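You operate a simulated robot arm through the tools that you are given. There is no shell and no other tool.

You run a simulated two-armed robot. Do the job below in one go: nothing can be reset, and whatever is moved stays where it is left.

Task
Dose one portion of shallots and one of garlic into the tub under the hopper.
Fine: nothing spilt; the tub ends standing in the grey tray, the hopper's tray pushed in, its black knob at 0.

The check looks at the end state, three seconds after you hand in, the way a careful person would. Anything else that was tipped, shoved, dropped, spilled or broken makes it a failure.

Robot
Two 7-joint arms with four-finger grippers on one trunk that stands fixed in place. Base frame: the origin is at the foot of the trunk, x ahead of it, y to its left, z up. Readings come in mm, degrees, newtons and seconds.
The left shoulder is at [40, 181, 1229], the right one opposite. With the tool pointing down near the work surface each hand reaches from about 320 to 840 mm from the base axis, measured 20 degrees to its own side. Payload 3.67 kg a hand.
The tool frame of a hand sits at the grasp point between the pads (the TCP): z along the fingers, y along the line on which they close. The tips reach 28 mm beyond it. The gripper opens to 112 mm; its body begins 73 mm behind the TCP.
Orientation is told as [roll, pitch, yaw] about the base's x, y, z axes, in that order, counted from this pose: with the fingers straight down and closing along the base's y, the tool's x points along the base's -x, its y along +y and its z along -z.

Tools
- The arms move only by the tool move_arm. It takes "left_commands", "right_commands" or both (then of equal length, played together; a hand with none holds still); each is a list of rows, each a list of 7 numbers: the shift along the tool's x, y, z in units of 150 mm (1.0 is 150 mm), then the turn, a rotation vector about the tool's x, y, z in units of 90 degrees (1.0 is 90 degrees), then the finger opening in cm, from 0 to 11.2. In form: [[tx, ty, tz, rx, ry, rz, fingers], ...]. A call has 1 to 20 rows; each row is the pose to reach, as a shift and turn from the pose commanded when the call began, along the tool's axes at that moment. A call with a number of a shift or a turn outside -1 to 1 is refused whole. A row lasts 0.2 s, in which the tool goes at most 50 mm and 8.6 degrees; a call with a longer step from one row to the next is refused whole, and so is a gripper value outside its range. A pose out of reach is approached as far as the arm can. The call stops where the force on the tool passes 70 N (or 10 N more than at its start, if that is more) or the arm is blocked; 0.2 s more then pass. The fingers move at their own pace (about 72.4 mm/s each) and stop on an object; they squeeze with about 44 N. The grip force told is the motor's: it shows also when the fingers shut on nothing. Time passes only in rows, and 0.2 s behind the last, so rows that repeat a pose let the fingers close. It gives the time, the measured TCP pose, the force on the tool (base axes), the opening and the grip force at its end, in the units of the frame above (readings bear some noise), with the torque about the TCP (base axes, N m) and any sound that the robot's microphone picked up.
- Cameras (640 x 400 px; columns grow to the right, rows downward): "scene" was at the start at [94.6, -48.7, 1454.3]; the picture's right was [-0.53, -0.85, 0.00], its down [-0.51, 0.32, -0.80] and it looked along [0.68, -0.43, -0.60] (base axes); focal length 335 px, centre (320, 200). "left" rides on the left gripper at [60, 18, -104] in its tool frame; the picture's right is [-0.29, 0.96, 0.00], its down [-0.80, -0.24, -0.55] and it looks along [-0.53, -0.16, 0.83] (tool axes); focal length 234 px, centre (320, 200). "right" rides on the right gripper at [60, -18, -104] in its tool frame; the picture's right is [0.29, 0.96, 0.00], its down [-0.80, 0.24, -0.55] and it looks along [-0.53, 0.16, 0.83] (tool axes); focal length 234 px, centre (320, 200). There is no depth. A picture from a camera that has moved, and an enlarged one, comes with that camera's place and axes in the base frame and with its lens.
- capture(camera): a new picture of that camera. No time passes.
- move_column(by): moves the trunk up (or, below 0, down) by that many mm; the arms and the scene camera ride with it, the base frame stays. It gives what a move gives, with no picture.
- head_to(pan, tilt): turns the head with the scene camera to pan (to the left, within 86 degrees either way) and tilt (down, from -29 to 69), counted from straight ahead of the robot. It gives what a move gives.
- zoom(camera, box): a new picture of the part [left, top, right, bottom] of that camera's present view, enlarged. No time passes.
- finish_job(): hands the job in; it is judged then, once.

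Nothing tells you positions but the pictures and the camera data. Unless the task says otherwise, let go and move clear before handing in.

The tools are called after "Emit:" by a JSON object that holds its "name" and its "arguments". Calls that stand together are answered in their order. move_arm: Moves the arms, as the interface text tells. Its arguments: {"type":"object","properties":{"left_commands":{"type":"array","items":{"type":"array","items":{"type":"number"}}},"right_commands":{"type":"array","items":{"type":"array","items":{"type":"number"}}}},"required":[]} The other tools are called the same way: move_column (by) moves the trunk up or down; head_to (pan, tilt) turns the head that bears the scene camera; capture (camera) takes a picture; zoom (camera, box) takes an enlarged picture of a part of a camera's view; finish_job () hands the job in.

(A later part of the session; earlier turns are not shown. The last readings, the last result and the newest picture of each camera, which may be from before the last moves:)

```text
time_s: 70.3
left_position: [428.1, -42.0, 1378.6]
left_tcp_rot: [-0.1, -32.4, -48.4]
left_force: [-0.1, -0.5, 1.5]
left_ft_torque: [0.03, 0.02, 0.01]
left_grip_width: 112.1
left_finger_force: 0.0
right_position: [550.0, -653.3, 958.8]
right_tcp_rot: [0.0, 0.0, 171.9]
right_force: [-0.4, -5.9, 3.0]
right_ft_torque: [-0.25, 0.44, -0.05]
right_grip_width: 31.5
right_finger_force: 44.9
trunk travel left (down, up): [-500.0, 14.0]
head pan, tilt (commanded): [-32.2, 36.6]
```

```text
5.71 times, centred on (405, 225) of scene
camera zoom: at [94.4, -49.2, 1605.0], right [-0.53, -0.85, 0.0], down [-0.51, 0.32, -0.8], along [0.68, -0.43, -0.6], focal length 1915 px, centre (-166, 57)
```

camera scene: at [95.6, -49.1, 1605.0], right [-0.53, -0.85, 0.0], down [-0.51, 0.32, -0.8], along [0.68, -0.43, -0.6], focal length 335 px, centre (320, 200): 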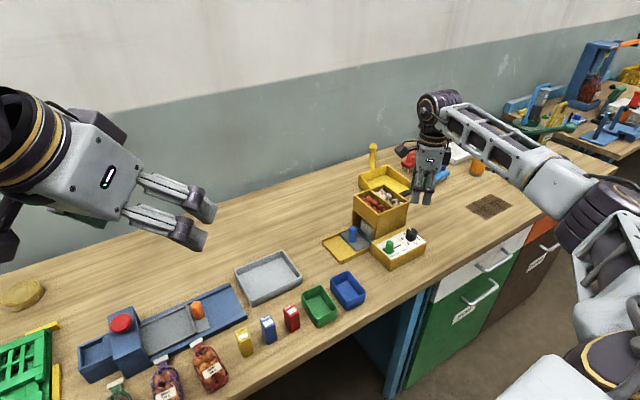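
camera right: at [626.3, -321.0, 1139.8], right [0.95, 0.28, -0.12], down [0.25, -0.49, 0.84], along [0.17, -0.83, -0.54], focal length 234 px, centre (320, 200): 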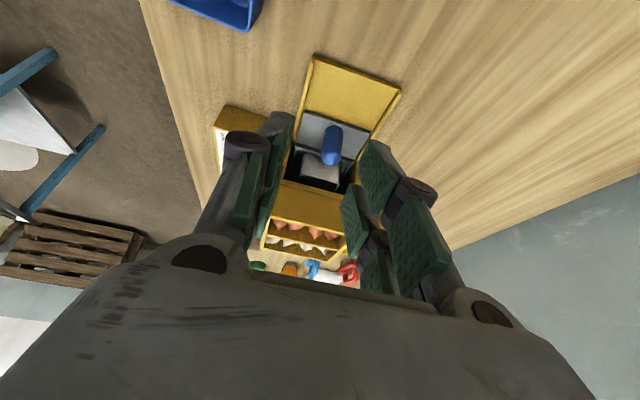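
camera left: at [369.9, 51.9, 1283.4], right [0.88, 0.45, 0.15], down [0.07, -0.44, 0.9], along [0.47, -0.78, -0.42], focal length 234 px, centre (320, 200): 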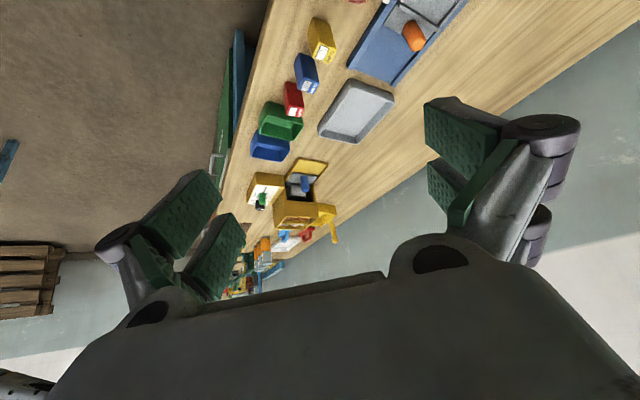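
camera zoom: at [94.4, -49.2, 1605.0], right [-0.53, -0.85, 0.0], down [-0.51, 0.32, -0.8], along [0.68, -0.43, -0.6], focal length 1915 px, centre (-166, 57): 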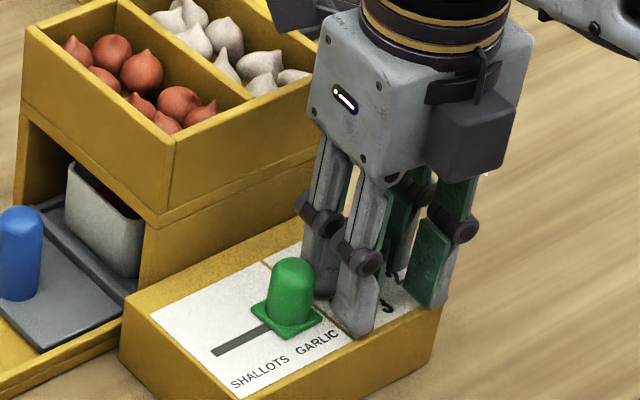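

The dial is at about 1 again. I'll release (small opening), lift, then look at the tub for garlic.

Emit:
{"name": "move_arm", "arguments": {"right_commands": [[0, 0, 0, 0, 0, 0, 3.8], [0, 0, 0, 0, 0, 0, 3.8], [0, 0, -0.2, 0, 0, 0, 3.8], [0, 0, -0.45, 0, 0, 0, 3.8], [0, 0, -0.7, 0, 0, 0, 3.8], [0, 0, -0.95, 0, 0, 0, 3.8]]}}

Emit:
{"name": "zoom", "arguments": {"camera": "scene", "box": [365, 205, 395, 235]}}

Emit:
{"name": "zoom", "arguments": {"camera": "scene", "box": [395, 215, 425, 245]}}

Emit:
{"name": "zoom", "arguments": {"camera": "scene", "box": [350, 180, 440, 270]}}

Emit:
{"name": "zoom", "arguments": {"camera": "right", "box": [270, 40, 370, 150]}}

```text
time_s: 71.8
left_position: [425.7, -40.8, 1378.4]
left_tcp_rot: [0.0, -32.4, -48.5]
left_force: [0.0, 0.7, 0.3]
left_ft_torque: [-0.02, -0.01, 0.0]
left_grip_width: 111.8
left_finger_force: 0.0
right_position: [550.4, -653.8, 1100.7]
right_tcp_rot: [0.2, 0.0, 172.0]
right_force: [-0.2, 0.5, 0.4]
right_ft_torque: [-0.03, -0.01, -0.02]
right_grip_width: 38.1
right_finger_force: 0.1
trunk travel left (down, up): [-500.0, 14.0]
head pan, tilt (commanded): [-32.2, 36.6]
```

```text
13.33 times, centred on (380, 220) of scene
camera zoom: at [94.2, -48.2, 1605.1], right [-0.53, -0.85, 0.0], down [-0.51, 0.32, -0.8], along [0.68, -0.43, -0.6], focal length 4467 px, centre (-480, -67)
```

zoom: 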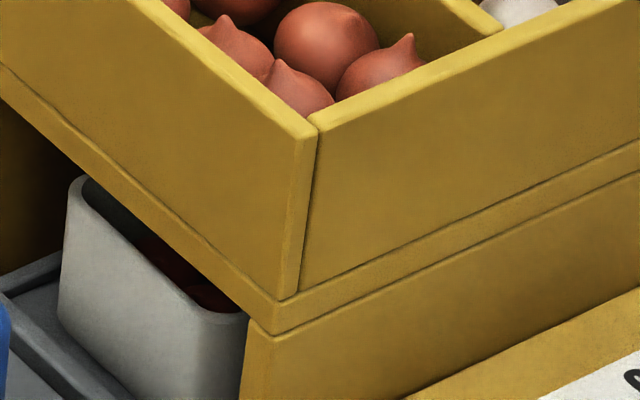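

```text
13.33 times, centred on (410, 230) of scene
camera zoom: at [94.2, -48.2, 1605.1], right [-0.53, -0.85, 0.0], down [-0.51, 0.32, -0.8], along [0.68, -0.43, -0.6], focal length 4467 px, centre (-880, -200)
```

zoom: 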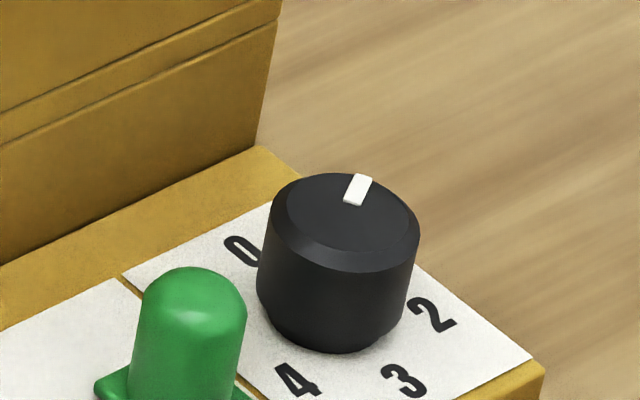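

```text
4.44 times, centred on (395, 225) of scene
camera zoom: at [94.2, -48.2, 1605.1], right [-0.53, -0.85, 0.0], down [-0.51, 0.32, -0.8], along [0.68, -0.43, -0.6], focal length 1489 px, centre (-13, 89)
```

zoom: 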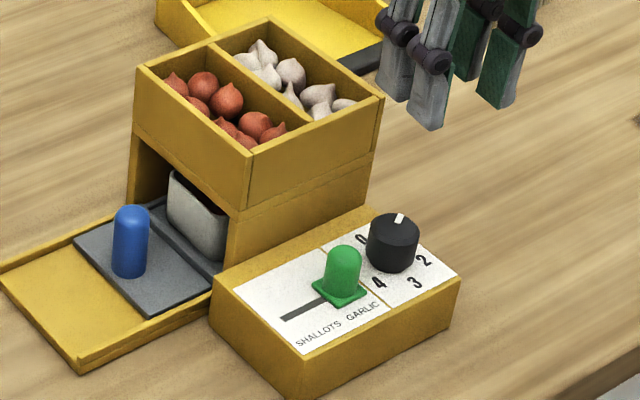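

```text
3.64 times, centred on (320, 95) of right
camera zoom: at [611.7, -643.8, 1205.2], right [0.15, -0.99, 0.0], down [-0.82, -0.12, 0.55], along [-0.55, -0.09, -0.83], focal length 852 px, centre (320, 582)
```

zoom: 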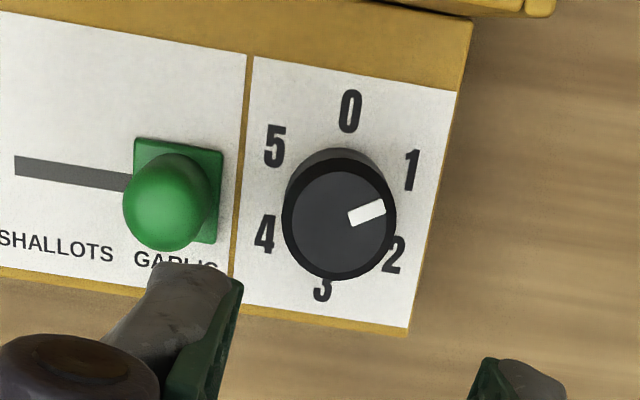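

The tub's visible sliver looks unchanged. I need a better look into the tub without moving anything else; the left camera sees it at a favourable elevation, so I'll zoom from there.

Emit:
{"name": "zoom", "arguments": {"camera": "left", "box": [270, 135, 315, 175]}}

Emit:
{"name": "zoom", "arguments": {"camera": "left", "box": [280, 145, 300, 165]}}

```text
10.00 times, centred on (292, 155) of left
camera zoom: at [369.9, 51.3, 1434.3], right [0.88, 0.45, 0.15], down [0.07, -0.44, 0.9], along [0.47, -0.78, -0.42], focal length 2342 px, centre (595, 650)
```

zoom: 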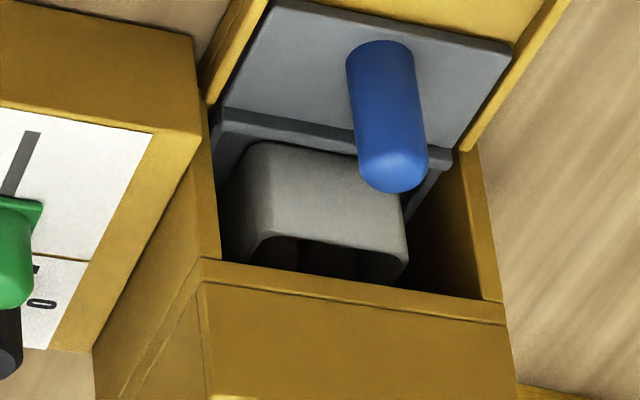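

```text
16.00 times, centred on (290, 155) of left
camera zoom: at [369.9, 51.3, 1434.3], right [0.88, 0.45, 0.15], down [0.07, -0.44, 0.9], along [0.47, -0.78, -0.42], focal length 3747 px, centre (800, 920)
```

zoom: 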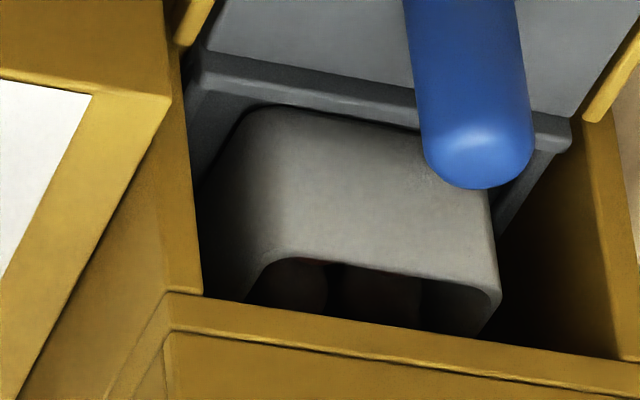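

Emit:
{"name": "zoom", "arguments": {"camera": "left", "box": [285, 156, 297, 163]}}

Emit:
{"name": "zoom", "arguments": {"camera": "scene", "box": [368, 214, 380, 222]}}

```text
16.00 times, centred on (291, 160) of left
camera zoom: at [369.9, 51.3, 1434.3], right [0.88, 0.45, 0.15], down [0.07, -0.44, 0.9], along [0.47, -0.78, -0.42], focal length 3747 px, centre (784, 848)
```

zoom: 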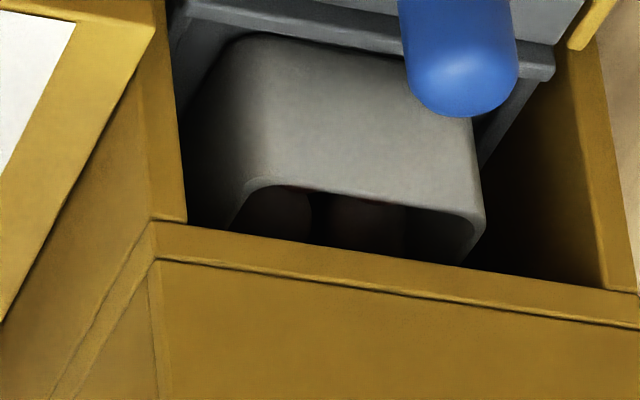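

```text
16.00 times, centred on (374, 218) of scene
camera zoom: at [94.2, -48.2, 1605.1], right [-0.53, -0.85, 0.0], down [-0.51, 0.32, -0.8], along [0.68, -0.43, -0.6], focal length 5361 px, centre (-544, -88)
```

zoom: 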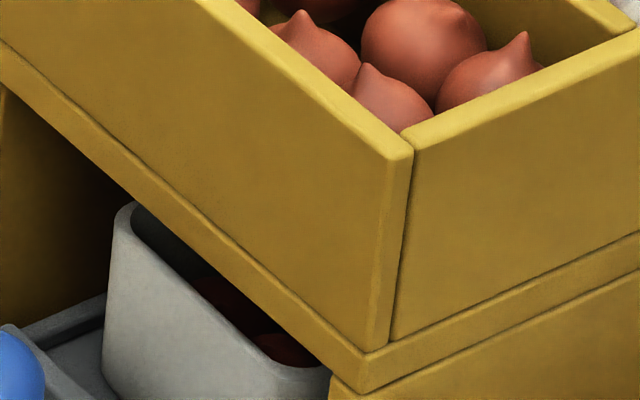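

I can make out two lumps in the tub from the left camera, but it is dark. I'll move the left hand 100 mm nearer (over free space) for a steeper, sharper view.

Emit:
{"name": "move_arm", "arguments": {"left_commands": [[-0.18, -0.064, 0.114, 0, 0, 0, 11.2], [-0.36, -0.128, 0.229, 0, 0, 0, 11.2], [-0.54, -0.192, 0.343, 0, 0, 0, 11.2]]}}

Emit:
{"name": "capture", "arguments": {"camera": "left"}}

```text
time_s: 72.5
left_position: [469.8, -133.2, 1376.6]
left_tcp_rot: [0.0, -32.4, -48.5]
left_force: [-0.1, -1.2, -0.3]
left_ft_torque: [0.02, 0.02, -0.02]
left_grip_width: 112.2
left_finger_force: 0.1
right_position: [550.8, -655.0, 1099.7]
right_tcp_rot: [0.1, 0.0, 172.0]
right_force: [0.8, 0.8, 0.2]
right_ft_torque: [0.06, 0.0, 0.01]
right_grip_width: 38.1
right_finger_force: 0.1
trunk travel left (down, up): [-500.0, 14.0]
head pan, tilt (commanded): [-32.2, 36.6]
```

```text
taken
camera left: at [413.1, -40.9, 1433.3], right [0.88, 0.45, 0.15], down [0.07, -0.44, 0.89], along [0.47, -0.77, -0.42], focal length 234 px, centre (320, 200)
```

left: 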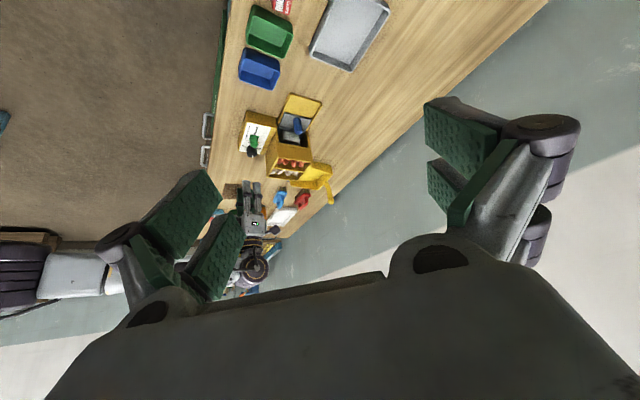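

Emit:
{"name": "zoom", "arguments": {"camera": "left", "box": [275, 125, 310, 150]}}

Emit:
{"name": "zoom", "arguments": {"camera": "left", "box": [284, 133, 300, 147]}}

```text
16.00 times, centred on (292, 138) of left
camera zoom: at [413.1, -40.9, 1433.3], right [0.88, 0.45, 0.15], down [0.07, -0.44, 0.89], along [0.47, -0.77, -0.42], focal length 3747 px, centre (760, 1200)
```

zoom: 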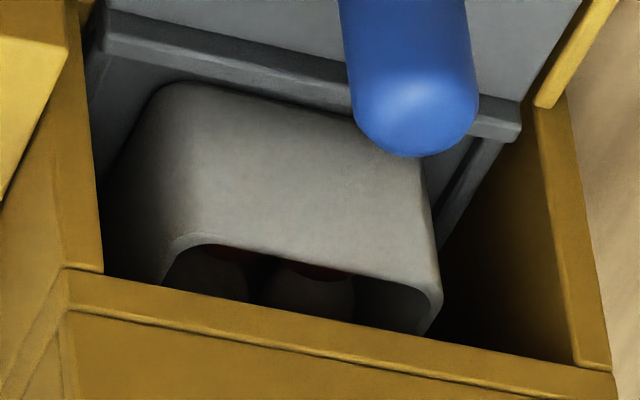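

```text
16.00 times, centred on (292, 140) of left
camera zoom: at [413.1, -40.9, 1433.3], right [0.88, 0.45, 0.15], down [0.07, -0.44, 0.89], along [0.47, -0.77, -0.42], focal length 3747 px, centre (768, 1160)
```

zoom: 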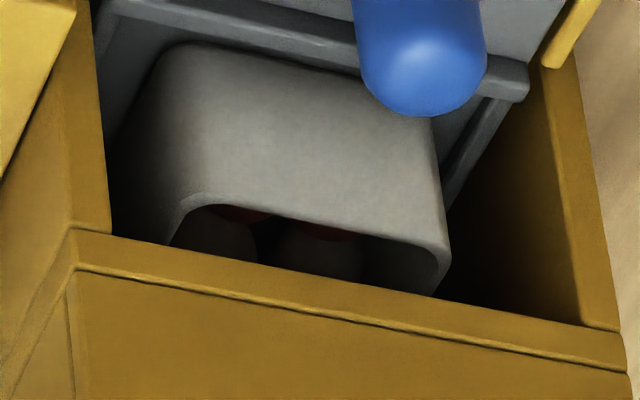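

Now it's clear: the tub holds pale garlic lumps as well as red shallots, so each turn 0→1 dosed one portion of the selected ingredient. Next: return the dial to 0. I'll retract the left hand and bring the right hand down on the knob again.

Emit:
{"name": "move_arm", "arguments": {"left_commands": [[0.18, 0.064, -0.114, 0, 0, 0, 11.2], [0.36, 0.128, -0.229, 0, 0, 0, 11.2], [0.54, 0.192, -0.343, 0, 0, 0, 11.2]], "right_commands": [[0, 0, 0.25, 0, 0, 0, 4.0], [0, 0, 0.5, 0, 0, 0, 4.0], [0, 0, 0.67, 0, 0, 0, 4.0]]}}

Emit:
{"name": "zoom", "arguments": {"camera": "right", "box": [220, 20, 420, 220]}}

```text
time_s: 73.3
left_position: [426.7, -39.2, 1378.0]
left_tcp_rot: [0.1, -32.5, -48.5]
left_force: [0.2, -0.2, -0.5]
left_ft_torque: [-0.02, -0.04, 0.02]
left_grip_width: 112.0
left_finger_force: 0.0
right_position: [549.9, -652.5, 999.5]
right_tcp_rot: [0.2, 0.1, 172.0]
right_force: [-0.1, 0.0, 0.1]
right_ft_torque: [0.01, -0.01, -0.04]
right_grip_width: 40.2
right_finger_force: 0.0
trunk travel left (down, up): [-500.0, 14.0]
head pan, tilt (commanded): [-32.2, 36.6]
```

```text
2.00 times, centred on (320, 120) of right
camera zoom: at [612.2, -643.0, 1104.2], right [0.15, -0.99, 0.0], down [-0.82, -0.12, 0.55], along [-0.55, -0.09, -0.83], focal length 468 px, centre (320, 360)
```

zoom: 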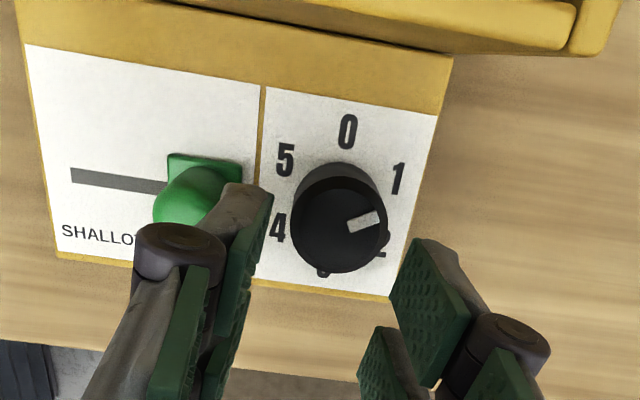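

Emit:
{"name": "move_arm", "arguments": {"right_commands": [[0, 0.008, 0.1, 0, 0, 0, 4.0], [0, 0.008, 0.2, 0, 0, 0, 4.0], [0, 0.008, 0.277, 0, 0, 0, 4.0]]}}

Emit:
{"name": "zoom", "arguments": {"camera": "right", "box": [220, 20, 420, 220]}}

```text
time_s: 74.2
left_position: [427.4, -40.8, 1379.0]
left_tcp_rot: [0.0, -32.5, -48.4]
left_force: [0.2, 0.9, 0.2]
left_ft_torque: [0.0, -0.02, 0.01]
left_grip_width: 112.0
left_finger_force: 0.1
right_position: [550.7, -654.7, 959.2]
right_tcp_rot: [0.1, 0.0, 172.0]
right_force: [-0.9, 0.7, 0.7]
right_ft_torque: [0.0, 0.01, 0.01]
right_grip_width: 40.3
right_finger_force: 0.0
trunk travel left (down, up): [-500.0, 14.0]
head pan, tilt (commanded): [-32.2, 36.6]
```

```text
2.00 times, centred on (320, 120) of right
camera zoom: at [612.3, -645.1, 1062.4], right [0.15, -0.99, 0.0], down [-0.82, -0.13, 0.55], along [-0.55, -0.09, -0.83], focal length 468 px, centre (320, 360)
```

zoom: 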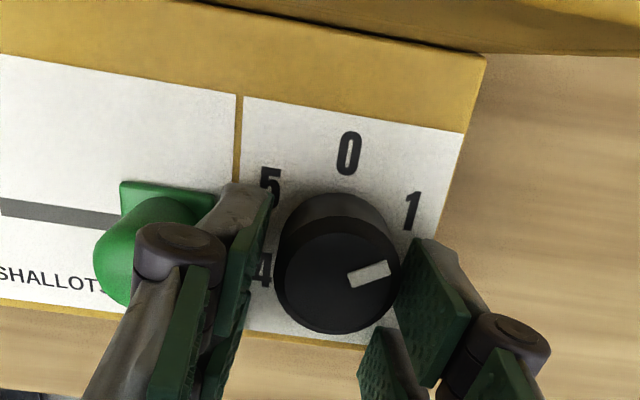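

Emit:
{"name": "move_arm", "arguments": {"right_commands": [[0, 0, 0, 0, 0, 0, 3.4], [0, 0, 0, 0, 0, 0, 2.6], [0, 0, 0, 0, 0, 0, 2.6], [0.00045, 0.0136, 0, 0, 0, -0.0833, 2.6], [0.00268, 0.02703, 0, 0, 0, -0.1667, 2.6], [0.00664, 0.04005, 0, 0, 0, -0.25, 2.6], [0.01227, 0.05245, 0, 0, 0, -0.3333, 2.6]]}}

Emit:
{"name": "zoom", "arguments": {"camera": "right", "box": [220, 20, 420, 220]}}

```text
time_s: 75.8
left_position: [426.9, -40.0, 1377.2]
left_tcp_rot: [0.0, -32.4, -48.4]
left_force: [-0.5, 0.2, -0.4]
left_ft_torque: [0.01, 0.02, -0.02]
left_grip_width: 112.1
left_finger_force: 0.1
right_position: [551.2, -662.1, 959.0]
right_tcp_rot: [0.1, 0.0, -157.9]
right_force: [-1.1, 2.2, -2.5]
right_ft_torque: [0.54, -0.76, 0.07]
right_grip_width: 31.6
right_finger_force: 45.2
trunk travel left (down, up): [-500.0, 14.0]
head pan, tilt (commanded): [-32.2, 36.6]
```

```text
2.00 times, centred on (320, 120) of right
camera zoom: at [600.1, -623.3, 1062.5], right [0.63, -0.78, 0.0], down [-0.65, -0.52, 0.55], along [-0.43, -0.35, -0.83], focal length 468 px, centre (320, 360)
```

zoom: 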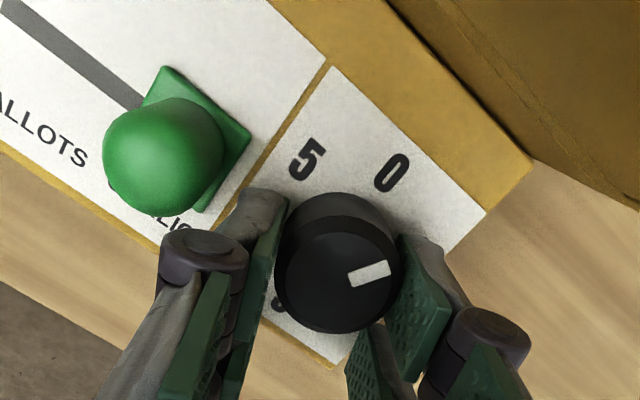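

Emit:
{"name": "move_arm", "arguments": {"right_commands": [[0.00045, 0.0136, 0, 0, 0, -0.0833, 2.6], [0.00268, 0.02703, 0, 0, 0, -0.1667, 2.6], [0.00664, 0.04005, 0, 0, 0, -0.25, 2.6], [0.01227, 0.05245, 0, 0, 0, -0.3333, 2.6], [0.01404, 0.05562, 0, 0, 0, -0.3556, 2.6], [0.01404, 0.05562, 0, 0, 0, -0.3556, 2.6]]}}

Emit:
{"name": "zoom", "arguments": {"camera": "right", "box": [280, 50, 360, 130]}}

Emit:
{"name": "zoom", "arguments": {"camera": "right", "box": [220, 20, 420, 220]}}

```text
time_s: 77.2
left_position: [425.5, -39.3, 1378.4]
left_tcp_rot: [-0.1, -32.4, -48.6]
left_force: [0.4, -0.2, 0.0]
left_ft_torque: [0.04, -0.06, -0.02]
left_grip_width: 112.2
left_finger_force: 0.0
right_position: [556.3, -669.1, 958.0]
right_tcp_rot: [0.2, -0.1, -125.8]
right_force: [-0.3, 8.2, -3.0]
right_ft_torque: [0.8, -0.25, 0.07]
right_grip_width: 31.6
right_finger_force: 45.1
trunk travel left (down, up): [-500.0, 14.0]
head pan, tilt (commanded): [-32.2, 36.6]
```

```text
5.00 times, centred on (320, 90) of right
camera zoom: at [577.1, -609.9, 1062.5], right [0.94, -0.33, 0.0], down [-0.27, -0.79, 0.56], along [-0.18, -0.53, -0.83], focal length 1171 px, centre (320, 750)
```

zoom: 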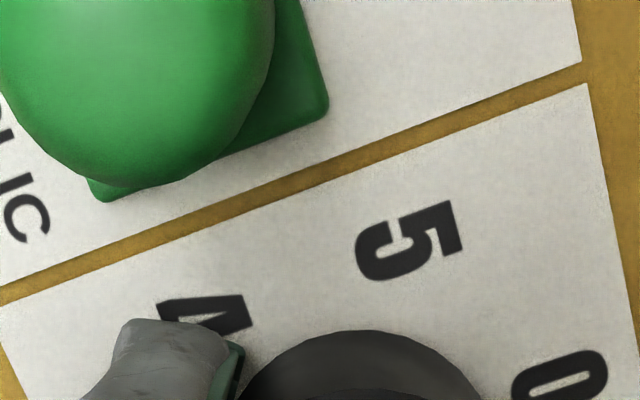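

```text
2.00 times, centred on (320, 120) of right
camera zoom: at [577.1, -609.9, 1062.5], right [0.94, -0.33, 0.0], down [-0.27, -0.79, 0.56], along [-0.18, -0.53, -0.83], focal length 468 px, centre (320, 360)
```

zoom: 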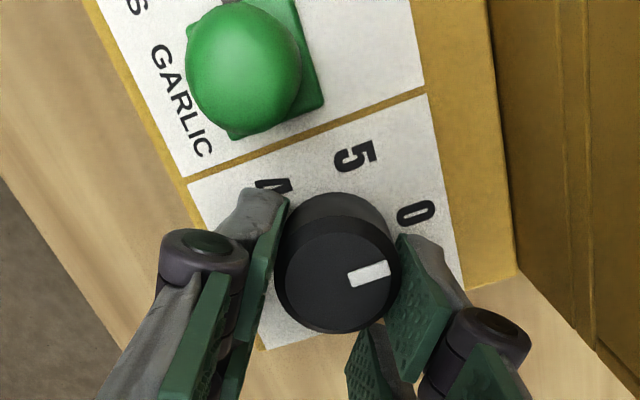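

The pointer now measures within about 1° of 0. Releasing and lifting.

Emit:
{"name": "move_arm", "arguments": {"right_commands": [[0, 0, 0, 0, 0, 0, 4.0], [0, 0, 0, 0, 0, 0, 4.0], [0, 0, -0.2, 0, 0, 0, 4.0], [0, 0, -0.45, 0, 0, 0, 4.0], [0, 0, -0.7, 0, 0, 0, 4.0], [0, 0, -0.95, 0, 0, 0, 4.0]]}}

Emit:
{"name": "zoom", "arguments": {"camera": "right", "box": [280, 60, 360, 130]}}

Emit:
{"name": "zoom", "arguments": {"camera": "scene", "box": [350, 180, 440, 270]}}

Emit:
{"name": "zoom", "arguments": {"camera": "scene", "box": [395, 215, 425, 245]}}

```text
time_s: 78.5
left_position: [425.7, -40.6, 1378.6]
left_tcp_rot: [-0.1, -32.3, -48.4]
left_force: [0.1, -0.3, -0.7]
left_ft_torque: [-0.03, 0.04, 0.02]
left_grip_width: 112.0
left_finger_force: 0.0
right_position: [556.0, -668.7, 1102.8]
right_tcp_rot: [0.1, 0.0, -126.0]
right_force: [0.4, 0.6, 0.0]
right_ft_torque: [0.01, 0.01, 0.02]
right_grip_width: 40.2
right_finger_force: 0.1
trunk travel left (down, up): [-500.0, 14.0]
head pan, tilt (commanded): [-32.2, 36.6]
```

```text
5.71 times, centred on (320, 95) of right
camera zoom: at [576.3, -609.7, 1205.9], right [0.94, -0.33, 0.0], down [-0.27, -0.78, 0.56], along [-0.18, -0.53, -0.83], focal length 1338 px, centre (320, 800)
```

zoom: 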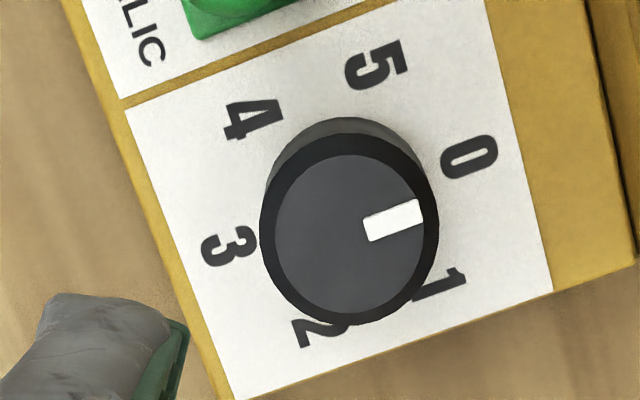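

```text
4.44 times, centred on (395, 225) of scene
camera zoom: at [94.1, -48.1, 1605.1], right [-0.53, -0.85, 0.0], down [-0.5, 0.32, -0.8], along [0.68, -0.43, -0.6], focal length 1489 px, centre (-13, 89)
```

zoom: 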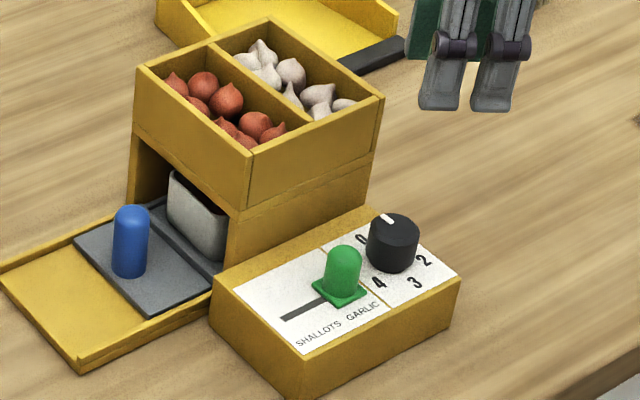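

```text
13.33 times, centred on (410, 230) of scene
camera zoom: at [94.1, -48.1, 1605.1], right [-0.53, -0.85, 0.0], down [-0.5, 0.32, -0.8], along [0.68, -0.43, -0.6], focal length 4467 px, centre (-880, -200)
```

zoom: 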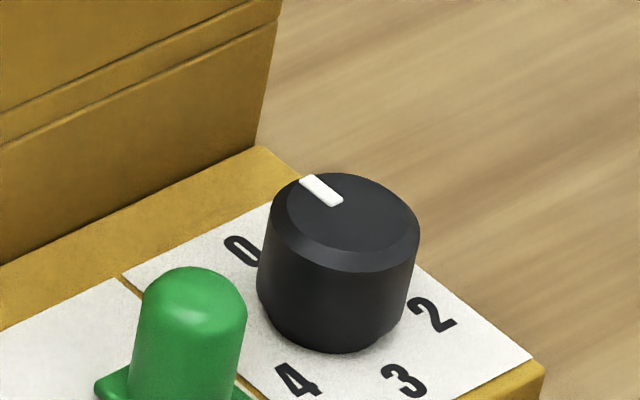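

The dial reads 0 (pointer within 1° of the 0–3 axis). Next: pull out the tray by its blue handle. I'll carry the hand over to above the handle at yaw −90.

Emit:
{"name": "move_arm", "arguments": {"right_commands": [[0.2, 0.007, -0.05, 0, 0, -0.067, 5.0], [0.41, 0.014, -0.05, 0, 0, -0.133, 5.0], [0.617, 0.021, -0.05, 0, 0, -0.2, 5.0]]}}

Emit:
{"name": "move_arm", "arguments": {"right_commands": [[0.19, 0.08, 0, 0, 0, -0.067, 5.0], [0.38, 0.16, 0, 0, 0, -0.133, 5.0], [0.567, 0.236, 0, 0, 0, -0.2, 5.0]]}}

Emit:
{"name": "capture", "arguments": {"camera": "right"}}

Emit:
{"name": "zoom", "arguments": {"camera": "right", "box": [220, 50, 420, 250]}}

```text
time_s: 79.3
left_position: [427.3, -39.9, 1378.0]
left_tcp_rot: [-0.1, -32.5, -48.5]
left_force: [-0.6, -0.4, -0.6]
left_ft_torque: [-0.03, -0.01, 0.0]
left_grip_width: 111.9
left_finger_force: 0.0
right_position: [614.0, -596.0, 1109.2]
right_tcp_rot: [0.0, -0.3, -108.0]
right_force: [-0.2, -0.2, 0.4]
right_ft_torque: [0.02, -0.02, -0.01]
right_grip_width: 49.9
right_finger_force: 0.0
trunk travel left (down, up): [-500.0, 14.0]
head pan, tilt (commanded): [-32.2, 36.6]
```

```text
time_s: 80.2
left_position: [426.1, -40.1, 1378.3]
left_tcp_rot: [-0.1, -32.4, -48.6]
left_force: [-0.6, -0.2, 0.1]
left_ft_torque: [-0.01, 0.03, 0.0]
left_grip_width: 112.0
left_finger_force: 0.1
right_position: [673.4, -526.2, 1107.6]
right_tcp_rot: [0.1, -0.2, -90.0]
right_force: [-0.5, 0.3, -0.3]
right_ft_torque: [0.05, 0.0, -0.03]
right_grip_width: 49.8
right_finger_force: 0.1
trunk travel left (down, up): [-500.0, 14.0]
head pan, tilt (commanded): [-32.2, 36.6]
```

```text
taken
camera right: at [655.4, -466.5, 1211.9], right [0.96, 0.29, 0.0], down [0.24, -0.8, 0.56], along [0.16, -0.53, -0.83], focal length 234 px, centre (320, 200)
```

right: 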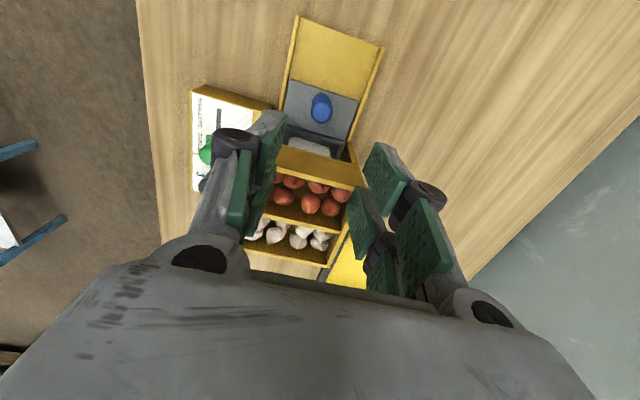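

```text
2.00 times, centred on (320, 150) of right
camera zoom: at [655.4, -466.5, 1211.9], right [0.96, 0.29, 0.0], down [0.24, -0.8, 0.56], along [0.16, -0.53, -0.83], focal length 468 px, centre (320, 300)
```

zoom: 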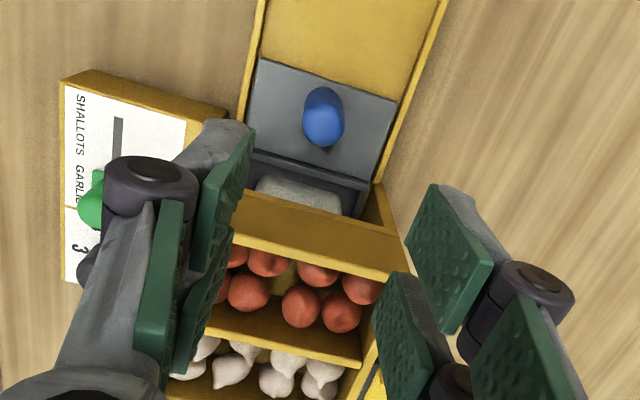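

The handle lies about at (674, −525). I'll tilt the hand 15° (body leaning away from the hopper) and descend towards it.

Emit:
{"name": "move_arm", "arguments": {"right_commands": [[0, 0, 0, 0, -0.083, 0, 5.0], [0, 0, 0, 0, -0.167, 0, 5.0]]}}

Emit:
{"name": "move_arm", "arguments": {"right_commands": [[0.06, 0.003, 0.21, 0, 0, 0, 5.0], [0.12, 0.005, 0.43, 0, 0, 0, 5.0], [0.184, 0.007, 0.642, 0, 0, 0, 5.0]]}}

Emit:
{"name": "zoom", "arguments": {"camera": "right", "box": [220, 50, 420, 250]}}

Emit:
{"name": "zoom", "arguments": {"camera": "scene", "box": [310, 160, 430, 280]}}

```text
time_s: 80.8
left_position: [427.0, -39.8, 1377.8]
left_tcp_rot: [-0.1, -32.4, -48.5]
left_force: [0.5, 0.0, -1.1]
left_ft_torque: [-0.01, 0.01, 0.01]
left_grip_width: 111.9
left_finger_force: 0.1
right_position: [672.8, -526.1, 1109.0]
right_tcp_rot: [0.0, -15.4, -90.0]
right_force: [0.0, 0.0, 0.0]
right_ft_torque: [0.04, 0.0, -0.03]
right_grip_width: 50.4
right_finger_force: 0.0
trunk travel left (down, up): [-500.0, 14.0]
head pan, tilt (commanded): [-32.2, 36.6]
```

```text
time_s: 81.5
left_position: [427.2, -41.3, 1378.1]
left_tcp_rot: [0.1, -32.4, -48.5]
left_force: [0.3, -0.9, -0.8]
left_ft_torque: [0.0, 0.0, 0.0]
left_grip_width: 112.3
left_finger_force: 0.0
right_position: [674.0, -525.1, 1007.1]
right_tcp_rot: [0.0, -15.3, -90.0]
right_force: [0.4, -0.4, 0.4]
right_ft_torque: [0.02, 0.03, -0.02]
right_grip_width: 49.9
right_finger_force: 0.1
trunk travel left (down, up): [-500.0, 14.0]
head pan, tilt (commanded): [-32.2, 36.6]
```

```text
2.00 times, centred on (320, 150) of right
camera zoom: at [656.4, -440.5, 1092.6], right [0.96, 0.28, -0.07], down [0.24, -0.62, 0.74], along [0.16, -0.73, -0.66], focal length 468 px, centre (320, 300)
```

zoom: 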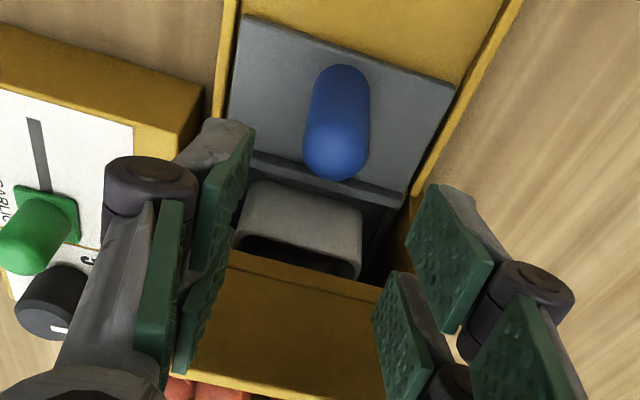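

```text
3.33 times, centred on (370, 220) of scene
camera zoom: at [95.1, -49.2, 1605.0], right [-0.53, -0.85, 0.0], down [-0.51, 0.32, -0.8], along [0.68, -0.43, -0.6], focal length 1117 px, centre (153, 133)
```

zoom: 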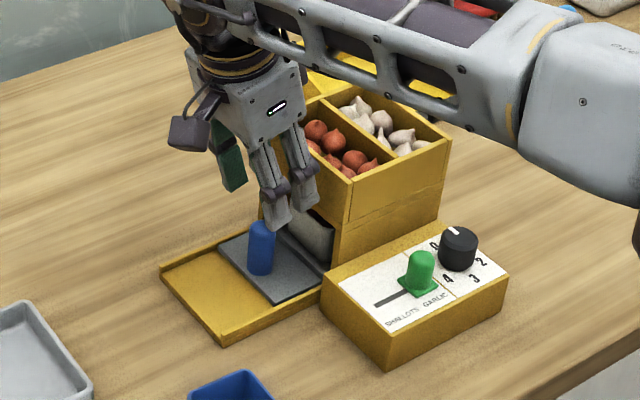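

The handle is centred between the fingers. Descending the last 69 mm.

Emit:
{"name": "move_arm", "arguments": {"right_commands": [[0.04, 0.004, 0.15, 0, 0, 0, 5.0], [0.075, 0.004, 0.3, 0, 0, 0, 5.0], [0.112, 0.004, 0.446, 0, 0, 0, 5.0]]}}

Emit:
{"name": "zoom", "arguments": {"camera": "right", "box": [220, 50, 420, 250]}}

Emit:
{"name": "zoom", "arguments": {"camera": "scene", "box": [310, 160, 430, 280]}}

```text
time_s: 82.3
left_position: [427.1, -40.7, 1378.1]
left_tcp_rot: [-0.1, -32.4, -48.5]
left_force: [-0.1, 0.0, 0.2]
left_ft_torque: [0.04, -0.02, 0.02]
left_grip_width: 112.0
left_finger_force: 0.0
right_position: [674.4, -527.5, 939.7]
right_tcp_rot: [0.0, -15.2, -90.1]
right_force: [0.0, 0.0, -0.6]
right_ft_torque: [0.01, 0.01, 0.0]
right_grip_width: 49.6
right_finger_force: 0.1
trunk travel left (down, up): [-500.0, 14.0]
head pan, tilt (commanded): [-32.2, 36.6]
```

```text
2.00 times, centred on (320, 150) of right
camera zoom: at [656.5, -441.9, 1023.3], right [0.96, 0.28, -0.08], down [0.24, -0.62, 0.74], along [0.16, -0.73, -0.66], focal length 468 px, centre (320, 300)
```

zoom: 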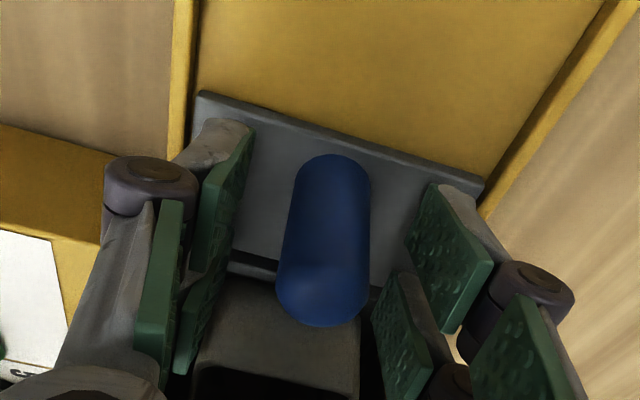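

```text
3.33 times, centred on (370, 220) of scene
camera zoom: at [95.0, -48.7, 1605.0], right [-0.53, -0.85, 0.0], down [-0.51, 0.32, -0.8], along [0.68, -0.43, -0.6], focal length 1117 px, centre (153, 133)
```

zoom: 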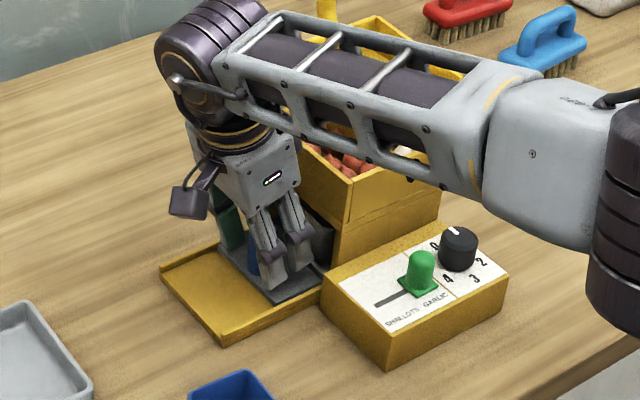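

Emit:
{"name": "move_arm", "arguments": {"right_commands": [[0, 0, 0, 0, 0, 0, 3.0], [0, 0, 0, 0, 0, 0, 1.5], [0, 0, 0, 0, 0, 0, 1.5]]}}

Emit:
{"name": "zoom", "arguments": {"camera": "right", "box": [220, 50, 420, 250]}}

```text
time_s: 83.2
left_position: [427.7, -40.6, 1377.4]
left_tcp_rot: [0.0, -32.4, -48.5]
left_force: [-0.2, -0.4, 0.2]
left_ft_torque: [-0.02, 0.02, 0.01]
left_grip_width: 112.0
left_finger_force: 0.1
right_position: [675.0, -526.2, 938.1]
right_tcp_rot: [0.0, -15.2, -90.0]
right_force: [5.2, 0.7, 0.4]
right_ft_torque: [0.16, -0.17, 0.02]
right_grip_width: 23.1
right_finger_force: 45.3
trunk travel left (down, up): [-500.0, 14.0]
head pan, tilt (commanded): [-32.2, 36.6]
```

```text
2.00 times, centred on (320, 150) of right
camera zoom: at [657.2, -441.7, 1023.9], right [0.96, 0.28, -0.07], down [0.24, -0.62, 0.74], along [0.16, -0.73, -0.66], focal length 468 px, centre (320, 300)
```

zoom: 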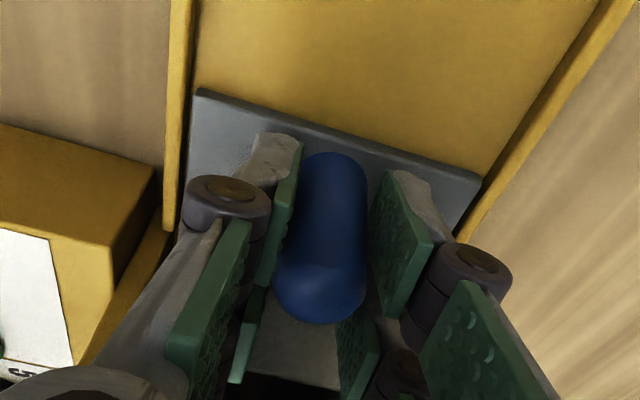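

Gripped the handle (23 mm). Pulling the tray out gently in +y, 60 mm first.

Emit:
{"name": "move_arm", "arguments": {"right_commands": [[0.032, 0.004, -0.0088, 0, 0, 0, 1.5], [0.0965, 0.005, -0.0264, 0, 0, 0, 1.5], [0.161, 0.005, -0.044, 0, 0, 0, 1.5], [0.225, 0.005, -0.0616, 0, 0, 0, 1.5], [0.289, 0.005, -0.0792, 0, 0, 0, 1.5], [0.354, 0.005, -0.0968, 0, 0, 0, 1.5], [0.386, 0.005, -0.1056, 0, 0, 0, 1.5]]}}

Emit:
{"name": "zoom", "arguments": {"camera": "scene", "box": [290, 160, 430, 280]}}

Emit:
{"name": "zoom", "arguments": {"camera": "right", "box": [220, 50, 420, 250]}}

```text
time_s: 84.8
left_position: [426.7, -40.9, 1377.6]
left_tcp_rot: [0.0, -32.3, -48.5]
left_force: [0.3, 0.0, 0.5]
left_ft_torque: [-0.01, 0.02, 0.0]
left_grip_width: 112.0
left_finger_force: 0.1
right_position: [675.8, -467.0, 939.0]
right_tcp_rot: [-0.1, -15.3, -90.0]
right_force: [-3.2, -0.4, -2.7]
right_ft_torque: [-0.16, 0.02, -0.15]
right_grip_width: 23.5
right_finger_force: 45.5
trunk travel left (down, up): [-500.0, 14.0]
head pan, tilt (commanded): [-32.2, 36.6]
```

```text
3.33 times, centred on (360, 220) of scene
camera zoom: at [94.5, -48.9, 1605.0], right [-0.53, -0.85, 0.0], down [-0.51, 0.32, -0.8], along [0.68, -0.43, -0.6], focal length 1117 px, centre (187, 133)
```

zoom: 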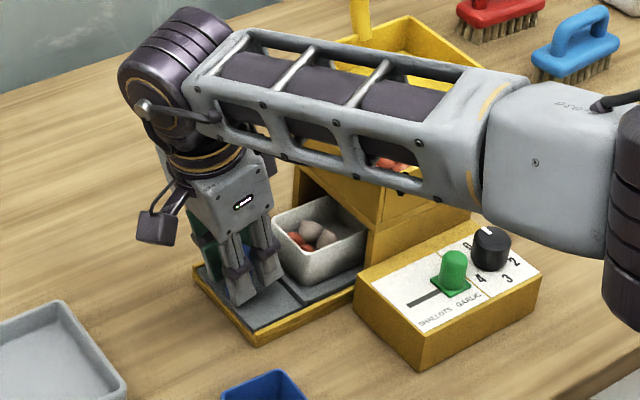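

```text
2.00 times, centred on (320, 150) of right
camera zoom: at [657.5, -382.2, 1023.9], right [0.96, 0.28, -0.08], down [0.24, -0.62, 0.74], along [0.16, -0.73, -0.66], focal length 468 px, centre (320, 300)
```

zoom: 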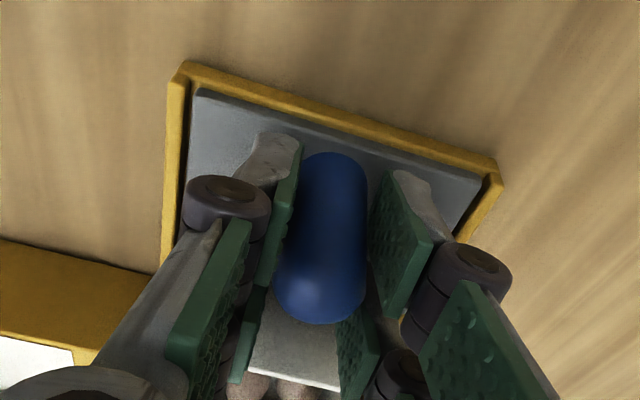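

The tray slid out and the tub shows red shallots and white garlic. I'll pull the few remaining millimetres to the stop and zoom on the tub.

Emit:
{"name": "move_arm", "arguments": {"right_commands": [[0.02, 0, -0.0053, 0, 0, 0, 1.5], [0.032, 0, -0.0088, 0, 0, 0, 1.5], [0.032, 0, -0.0088, 0, 0, 0, 1.5]]}}

Emit:
{"name": "zoom", "arguments": {"camera": "scene", "box": [345, 210, 385, 245]}}

Emit:
{"name": "zoom", "arguments": {"camera": "right", "box": [220, 50, 420, 250]}}

```text
time_s: 85.5
left_position: [427.1, -41.6, 1378.1]
left_tcp_rot: [0.0, -32.4, -48.6]
left_force: [-0.1, -0.1, 0.5]
left_ft_torque: [0.01, -0.01, 0.01]
left_grip_width: 111.9
left_finger_force: 0.1
right_position: [675.7, -462.0, 939.3]
right_tcp_rot: [0.0, -15.2, -90.0]
right_force: [-3.9, 0.3, -4.7]
right_ft_torque: [-0.62, 0.11, 0.04]
right_grip_width: 23.4
right_finger_force: 44.8
trunk travel left (down, up): [-500.0, 14.0]
head pan, tilt (commanded): [-32.2, 36.6]
```

```text
11.43 times, centred on (365, 228) of scene
camera zoom: at [94.7, -49.0, 1605.0], right [-0.53, -0.85, 0.0], down [-0.51, 0.32, -0.8], along [0.68, -0.43, -0.6], focal length 3829 px, centre (-194, -114)
```

zoom: 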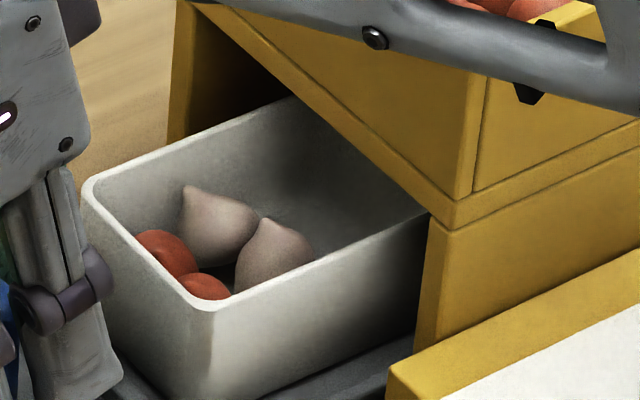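

```text
2.00 times, centred on (320, 150) of right
camera zoom: at [657.5, -377.3, 1023.9], right [0.96, 0.28, -0.08], down [0.24, -0.62, 0.74], along [0.16, -0.73, -0.66], focal length 468 px, centre (320, 300)
```

zoom: 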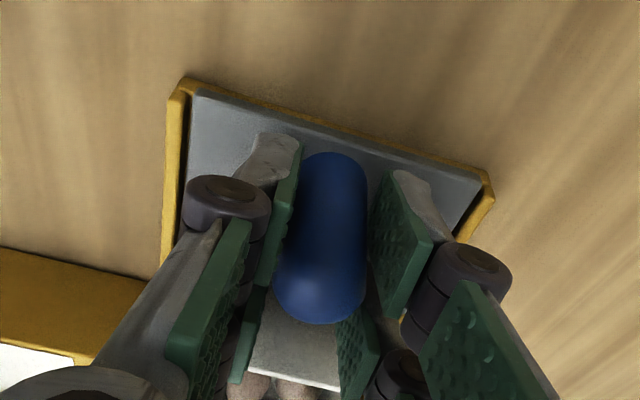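

Two shallots and two garlic bulbs (one portion each) are in the tub. The tub still extends partly under the hopper, so I'll keep pulling in small steps to find the stop.

Emit:
{"name": "move_arm", "arguments": {"right_commands": [[0.02, 0, -0.0053, 0, 0, 0, 1.5], [0.032, 0, -0.0088, 0, 0, 0, 1.5], [0.032, 0, -0.0088, 0, 0, 0, 1.5]]}}

Emit:
{"name": "move_arm", "arguments": {"right_commands": [[0.02, 0, -0.0053, 0, 0, 0, 1.5], [0.032, 0, -0.0088, 0, 0, 0, 1.5], [0.032, 0, -0.0088, 0, 0, 0, 1.5]]}}

Emit:
{"name": "zoom", "arguments": {"camera": "scene", "box": [290, 180, 410, 290]}}

Emit:
{"name": "zoom", "arguments": {"camera": "right", "box": [220, 50, 420, 250]}}

```text
time_s: 86.3
left_position: [426.4, -40.7, 1378.5]
left_tcp_rot: [0.0, -32.3, -48.5]
left_force: [-0.2, -0.1, 0.2]
left_ft_torque: [0.02, 0.02, -0.02]
left_grip_width: 112.0
left_finger_force: 0.1
right_position: [675.6, -457.5, 939.2]
right_tcp_rot: [0.0, -15.2, -90.1]
right_force: [-6.1, -1.1, -6.3]
right_ft_torque: [-0.53, 0.17, -0.1]
right_grip_width: 22.6
right_finger_force: 44.8
trunk travel left (down, up): [-500.0, 14.0]
head pan, tilt (commanded): [-32.2, 36.6]
```

```text
time_s: 87.2
left_position: [426.5, -42.5, 1378.4]
left_tcp_rot: [-0.1, -32.4, -48.5]
left_force: [0.7, 0.0, -0.1]
left_ft_torque: [0.03, -0.05, 0.03]
left_grip_width: 112.0
left_finger_force: 0.2
right_position: [674.8, -452.0, 939.4]
right_tcp_rot: [0.0, -15.2, -89.9]
right_force: [-9.0, -0.9, -5.6]
right_ft_torque: [0.04, 0.23, -0.05]
right_grip_width: 23.2
right_finger_force: 44.8
trunk travel left (down, up): [-500.0, 14.0]
head pan, tilt (commanded): [-32.2, 36.6]
```

```text
3.64 times, centred on (350, 235) of scene
camera zoom: at [94.1, -49.3, 1605.0], right [-0.53, -0.85, 0.0], down [-0.51, 0.32, -0.8], along [0.68, -0.43, -0.6], focal length 1218 px, centre (211, 73)
```

zoom: 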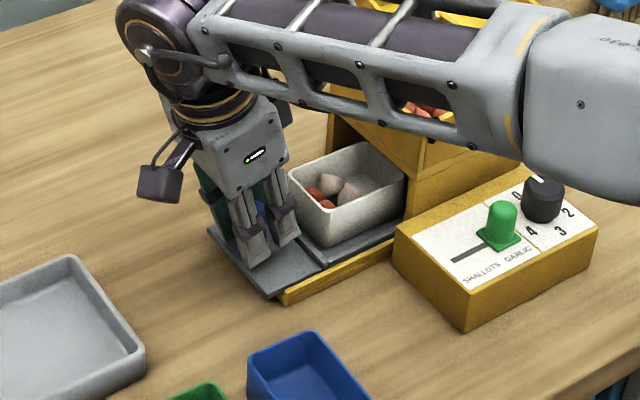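

```text
2.00 times, centred on (320, 150) of right
camera zoom: at [657.4, -367.1, 1024.0], right [0.96, 0.28, -0.08], down [0.24, -0.62, 0.74], along [0.16, -0.73, -0.67], focal length 468 px, centre (320, 300)
```

zoom: 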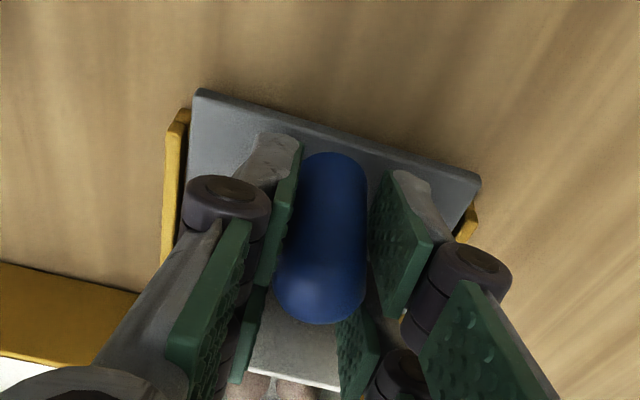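

The tray runs on over the base end with no stop yet; the tub (about 50 × 90 mm, long along y) still sits ~14 mm under the hopper. I'll keep pulling in small steps, easing the side load a bit.

Emit:
{"name": "move_arm", "arguments": {"right_commands": [[0.032, -0.004, -0.0088, 0, 0, 0, 1.5], [0.064, -0.004, -0.0176, 0, 0, 0, 1.5], [0.064, -0.004, -0.0176, 0, 0, 0, 1.5]]}}

Emit:
{"name": "move_arm", "arguments": {"right_commands": [[0.032, 0, -0.0088, 0, 0, 0, 1.5], [0.064, 0, -0.0176, 0, 0, 0, 1.5], [0.064, 0, -0.0176, 0, 0, 0, 1.5]]}}

Emit:
{"name": "zoom", "arguments": {"camera": "scene", "box": [290, 180, 410, 290]}}

```text
time_s: 88.0
left_position: [427.3, -41.5, 1379.4]
left_tcp_rot: [-0.1, -32.4, -48.5]
left_force: [0.1, 0.5, -1.0]
left_ft_torque: [-0.02, 0.0, -0.01]
left_grip_width: 112.0
left_finger_force: 0.0
right_position: [675.9, -442.2, 939.9]
right_tcp_rot: [0.1, -15.3, -90.0]
right_force: [-6.1, 0.3, -4.5]
right_ft_torque: [0.03, 0.08, -0.04]
right_grip_width: 22.9
right_finger_force: 45.0
trunk travel left (down, up): [-500.0, 14.0]
head pan, tilt (commanded): [-32.2, 36.6]
```

```text
time_s: 88.8
left_position: [426.3, -40.7, 1378.6]
left_tcp_rot: [0.0, -32.4, -48.5]
left_force: [-0.3, -0.2, -0.8]
left_ft_torque: [0.01, 0.01, 0.0]
left_grip_width: 112.0
left_finger_force: 0.1
right_position: [674.8, -431.4, 939.1]
right_tcp_rot: [0.1, -15.3, -90.0]
right_force: [-4.1, 0.1, -3.3]
right_ft_torque: [0.01, 0.1, -0.02]
right_grip_width: 23.1
right_finger_force: 45.3
trunk travel left (down, up): [-500.0, 14.0]
head pan, tilt (commanded): [-32.2, 36.6]
```

```text
3.64 times, centred on (350, 235) of scene
camera zoom: at [94.6, -49.0, 1605.0], right [-0.53, -0.85, 0.0], down [-0.51, 0.32, -0.8], along [0.68, -0.43, -0.6], focal length 1218 px, centre (211, 73)
```

zoom: 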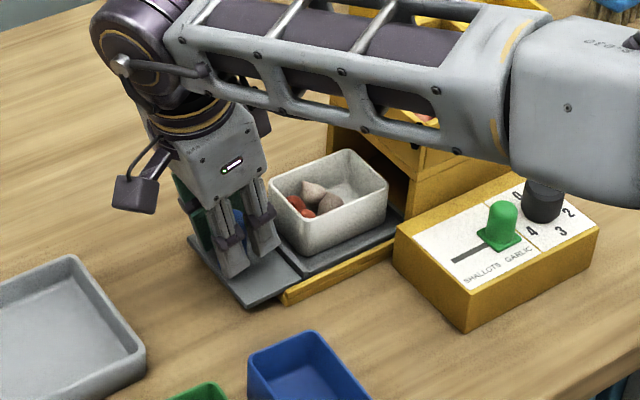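

The tub is now fully out (x≈636–687, y≈−474…−560). I'll release the handle, rise vertically and re-measure the tub.

Emit:
{"name": "move_arm", "arguments": {"right_commands": [[0, 0, 0, 0, 0, 0, 3.2], [0, 0, 0, 0, 0, 0, 5.0], [0, 0, 0, 0, 0, 0, 5.0], [-0.05, 0, -0.18, 0, 0, 0, 5.0], [-0.1, 0, -0.365, 0, 0, 0, 5.0], [-0.15, 0, -0.55, 0, 0, 0, 5.0], [-0.1936, 0, -0.7074, 0, 0, 0, 5.0]]}}

Emit:
{"name": "capture", "arguments": {"camera": "right"}}

Emit:
{"name": "zoom", "arguments": {"camera": "scene", "box": [290, 180, 410, 290]}}

```text
time_s: 90.3
left_position: [426.2, -40.5, 1379.4]
left_tcp_rot: [0.0, -32.4, -48.5]
left_force: [0.2, -0.3, -0.3]
left_ft_torque: [0.03, -0.05, -0.02]
left_grip_width: 112.2
left_finger_force: 0.1
right_position: [673.1, -431.5, 1051.0]
right_tcp_rot: [0.0, -15.2, -90.0]
right_force: [1.0, -0.3, 0.1]
right_ft_torque: [0.05, -0.01, 0.0]
right_grip_width: 50.2
right_finger_force: 0.0
trunk travel left (down, up): [-500.0, 14.0]
head pan, tilt (commanded): [-32.2, 36.6]
```

```text
taken
camera right: at [656.0, -346.9, 1134.5], right [0.96, 0.28, -0.07], down [0.24, -0.62, 0.74], along [0.16, -0.73, -0.66], focal length 234 px, centre (320, 200)
```

right: 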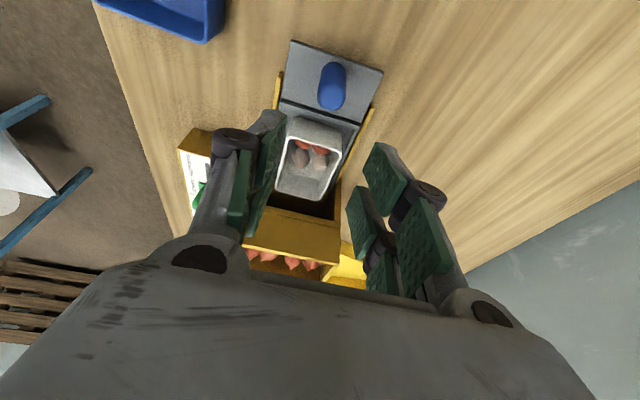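

```text
3.64 times, centred on (350, 235) of scene
camera zoom: at [94.2, -48.5, 1605.1], right [-0.53, -0.85, 0.0], down [-0.51, 0.32, -0.8], along [0.68, -0.43, -0.6], focal length 1218 px, centre (211, 73)
```

zoom: 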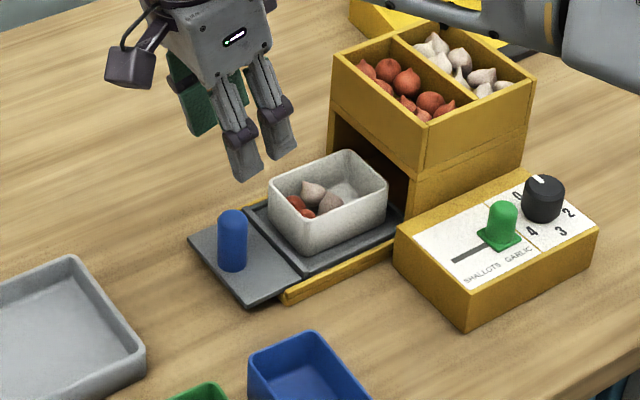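

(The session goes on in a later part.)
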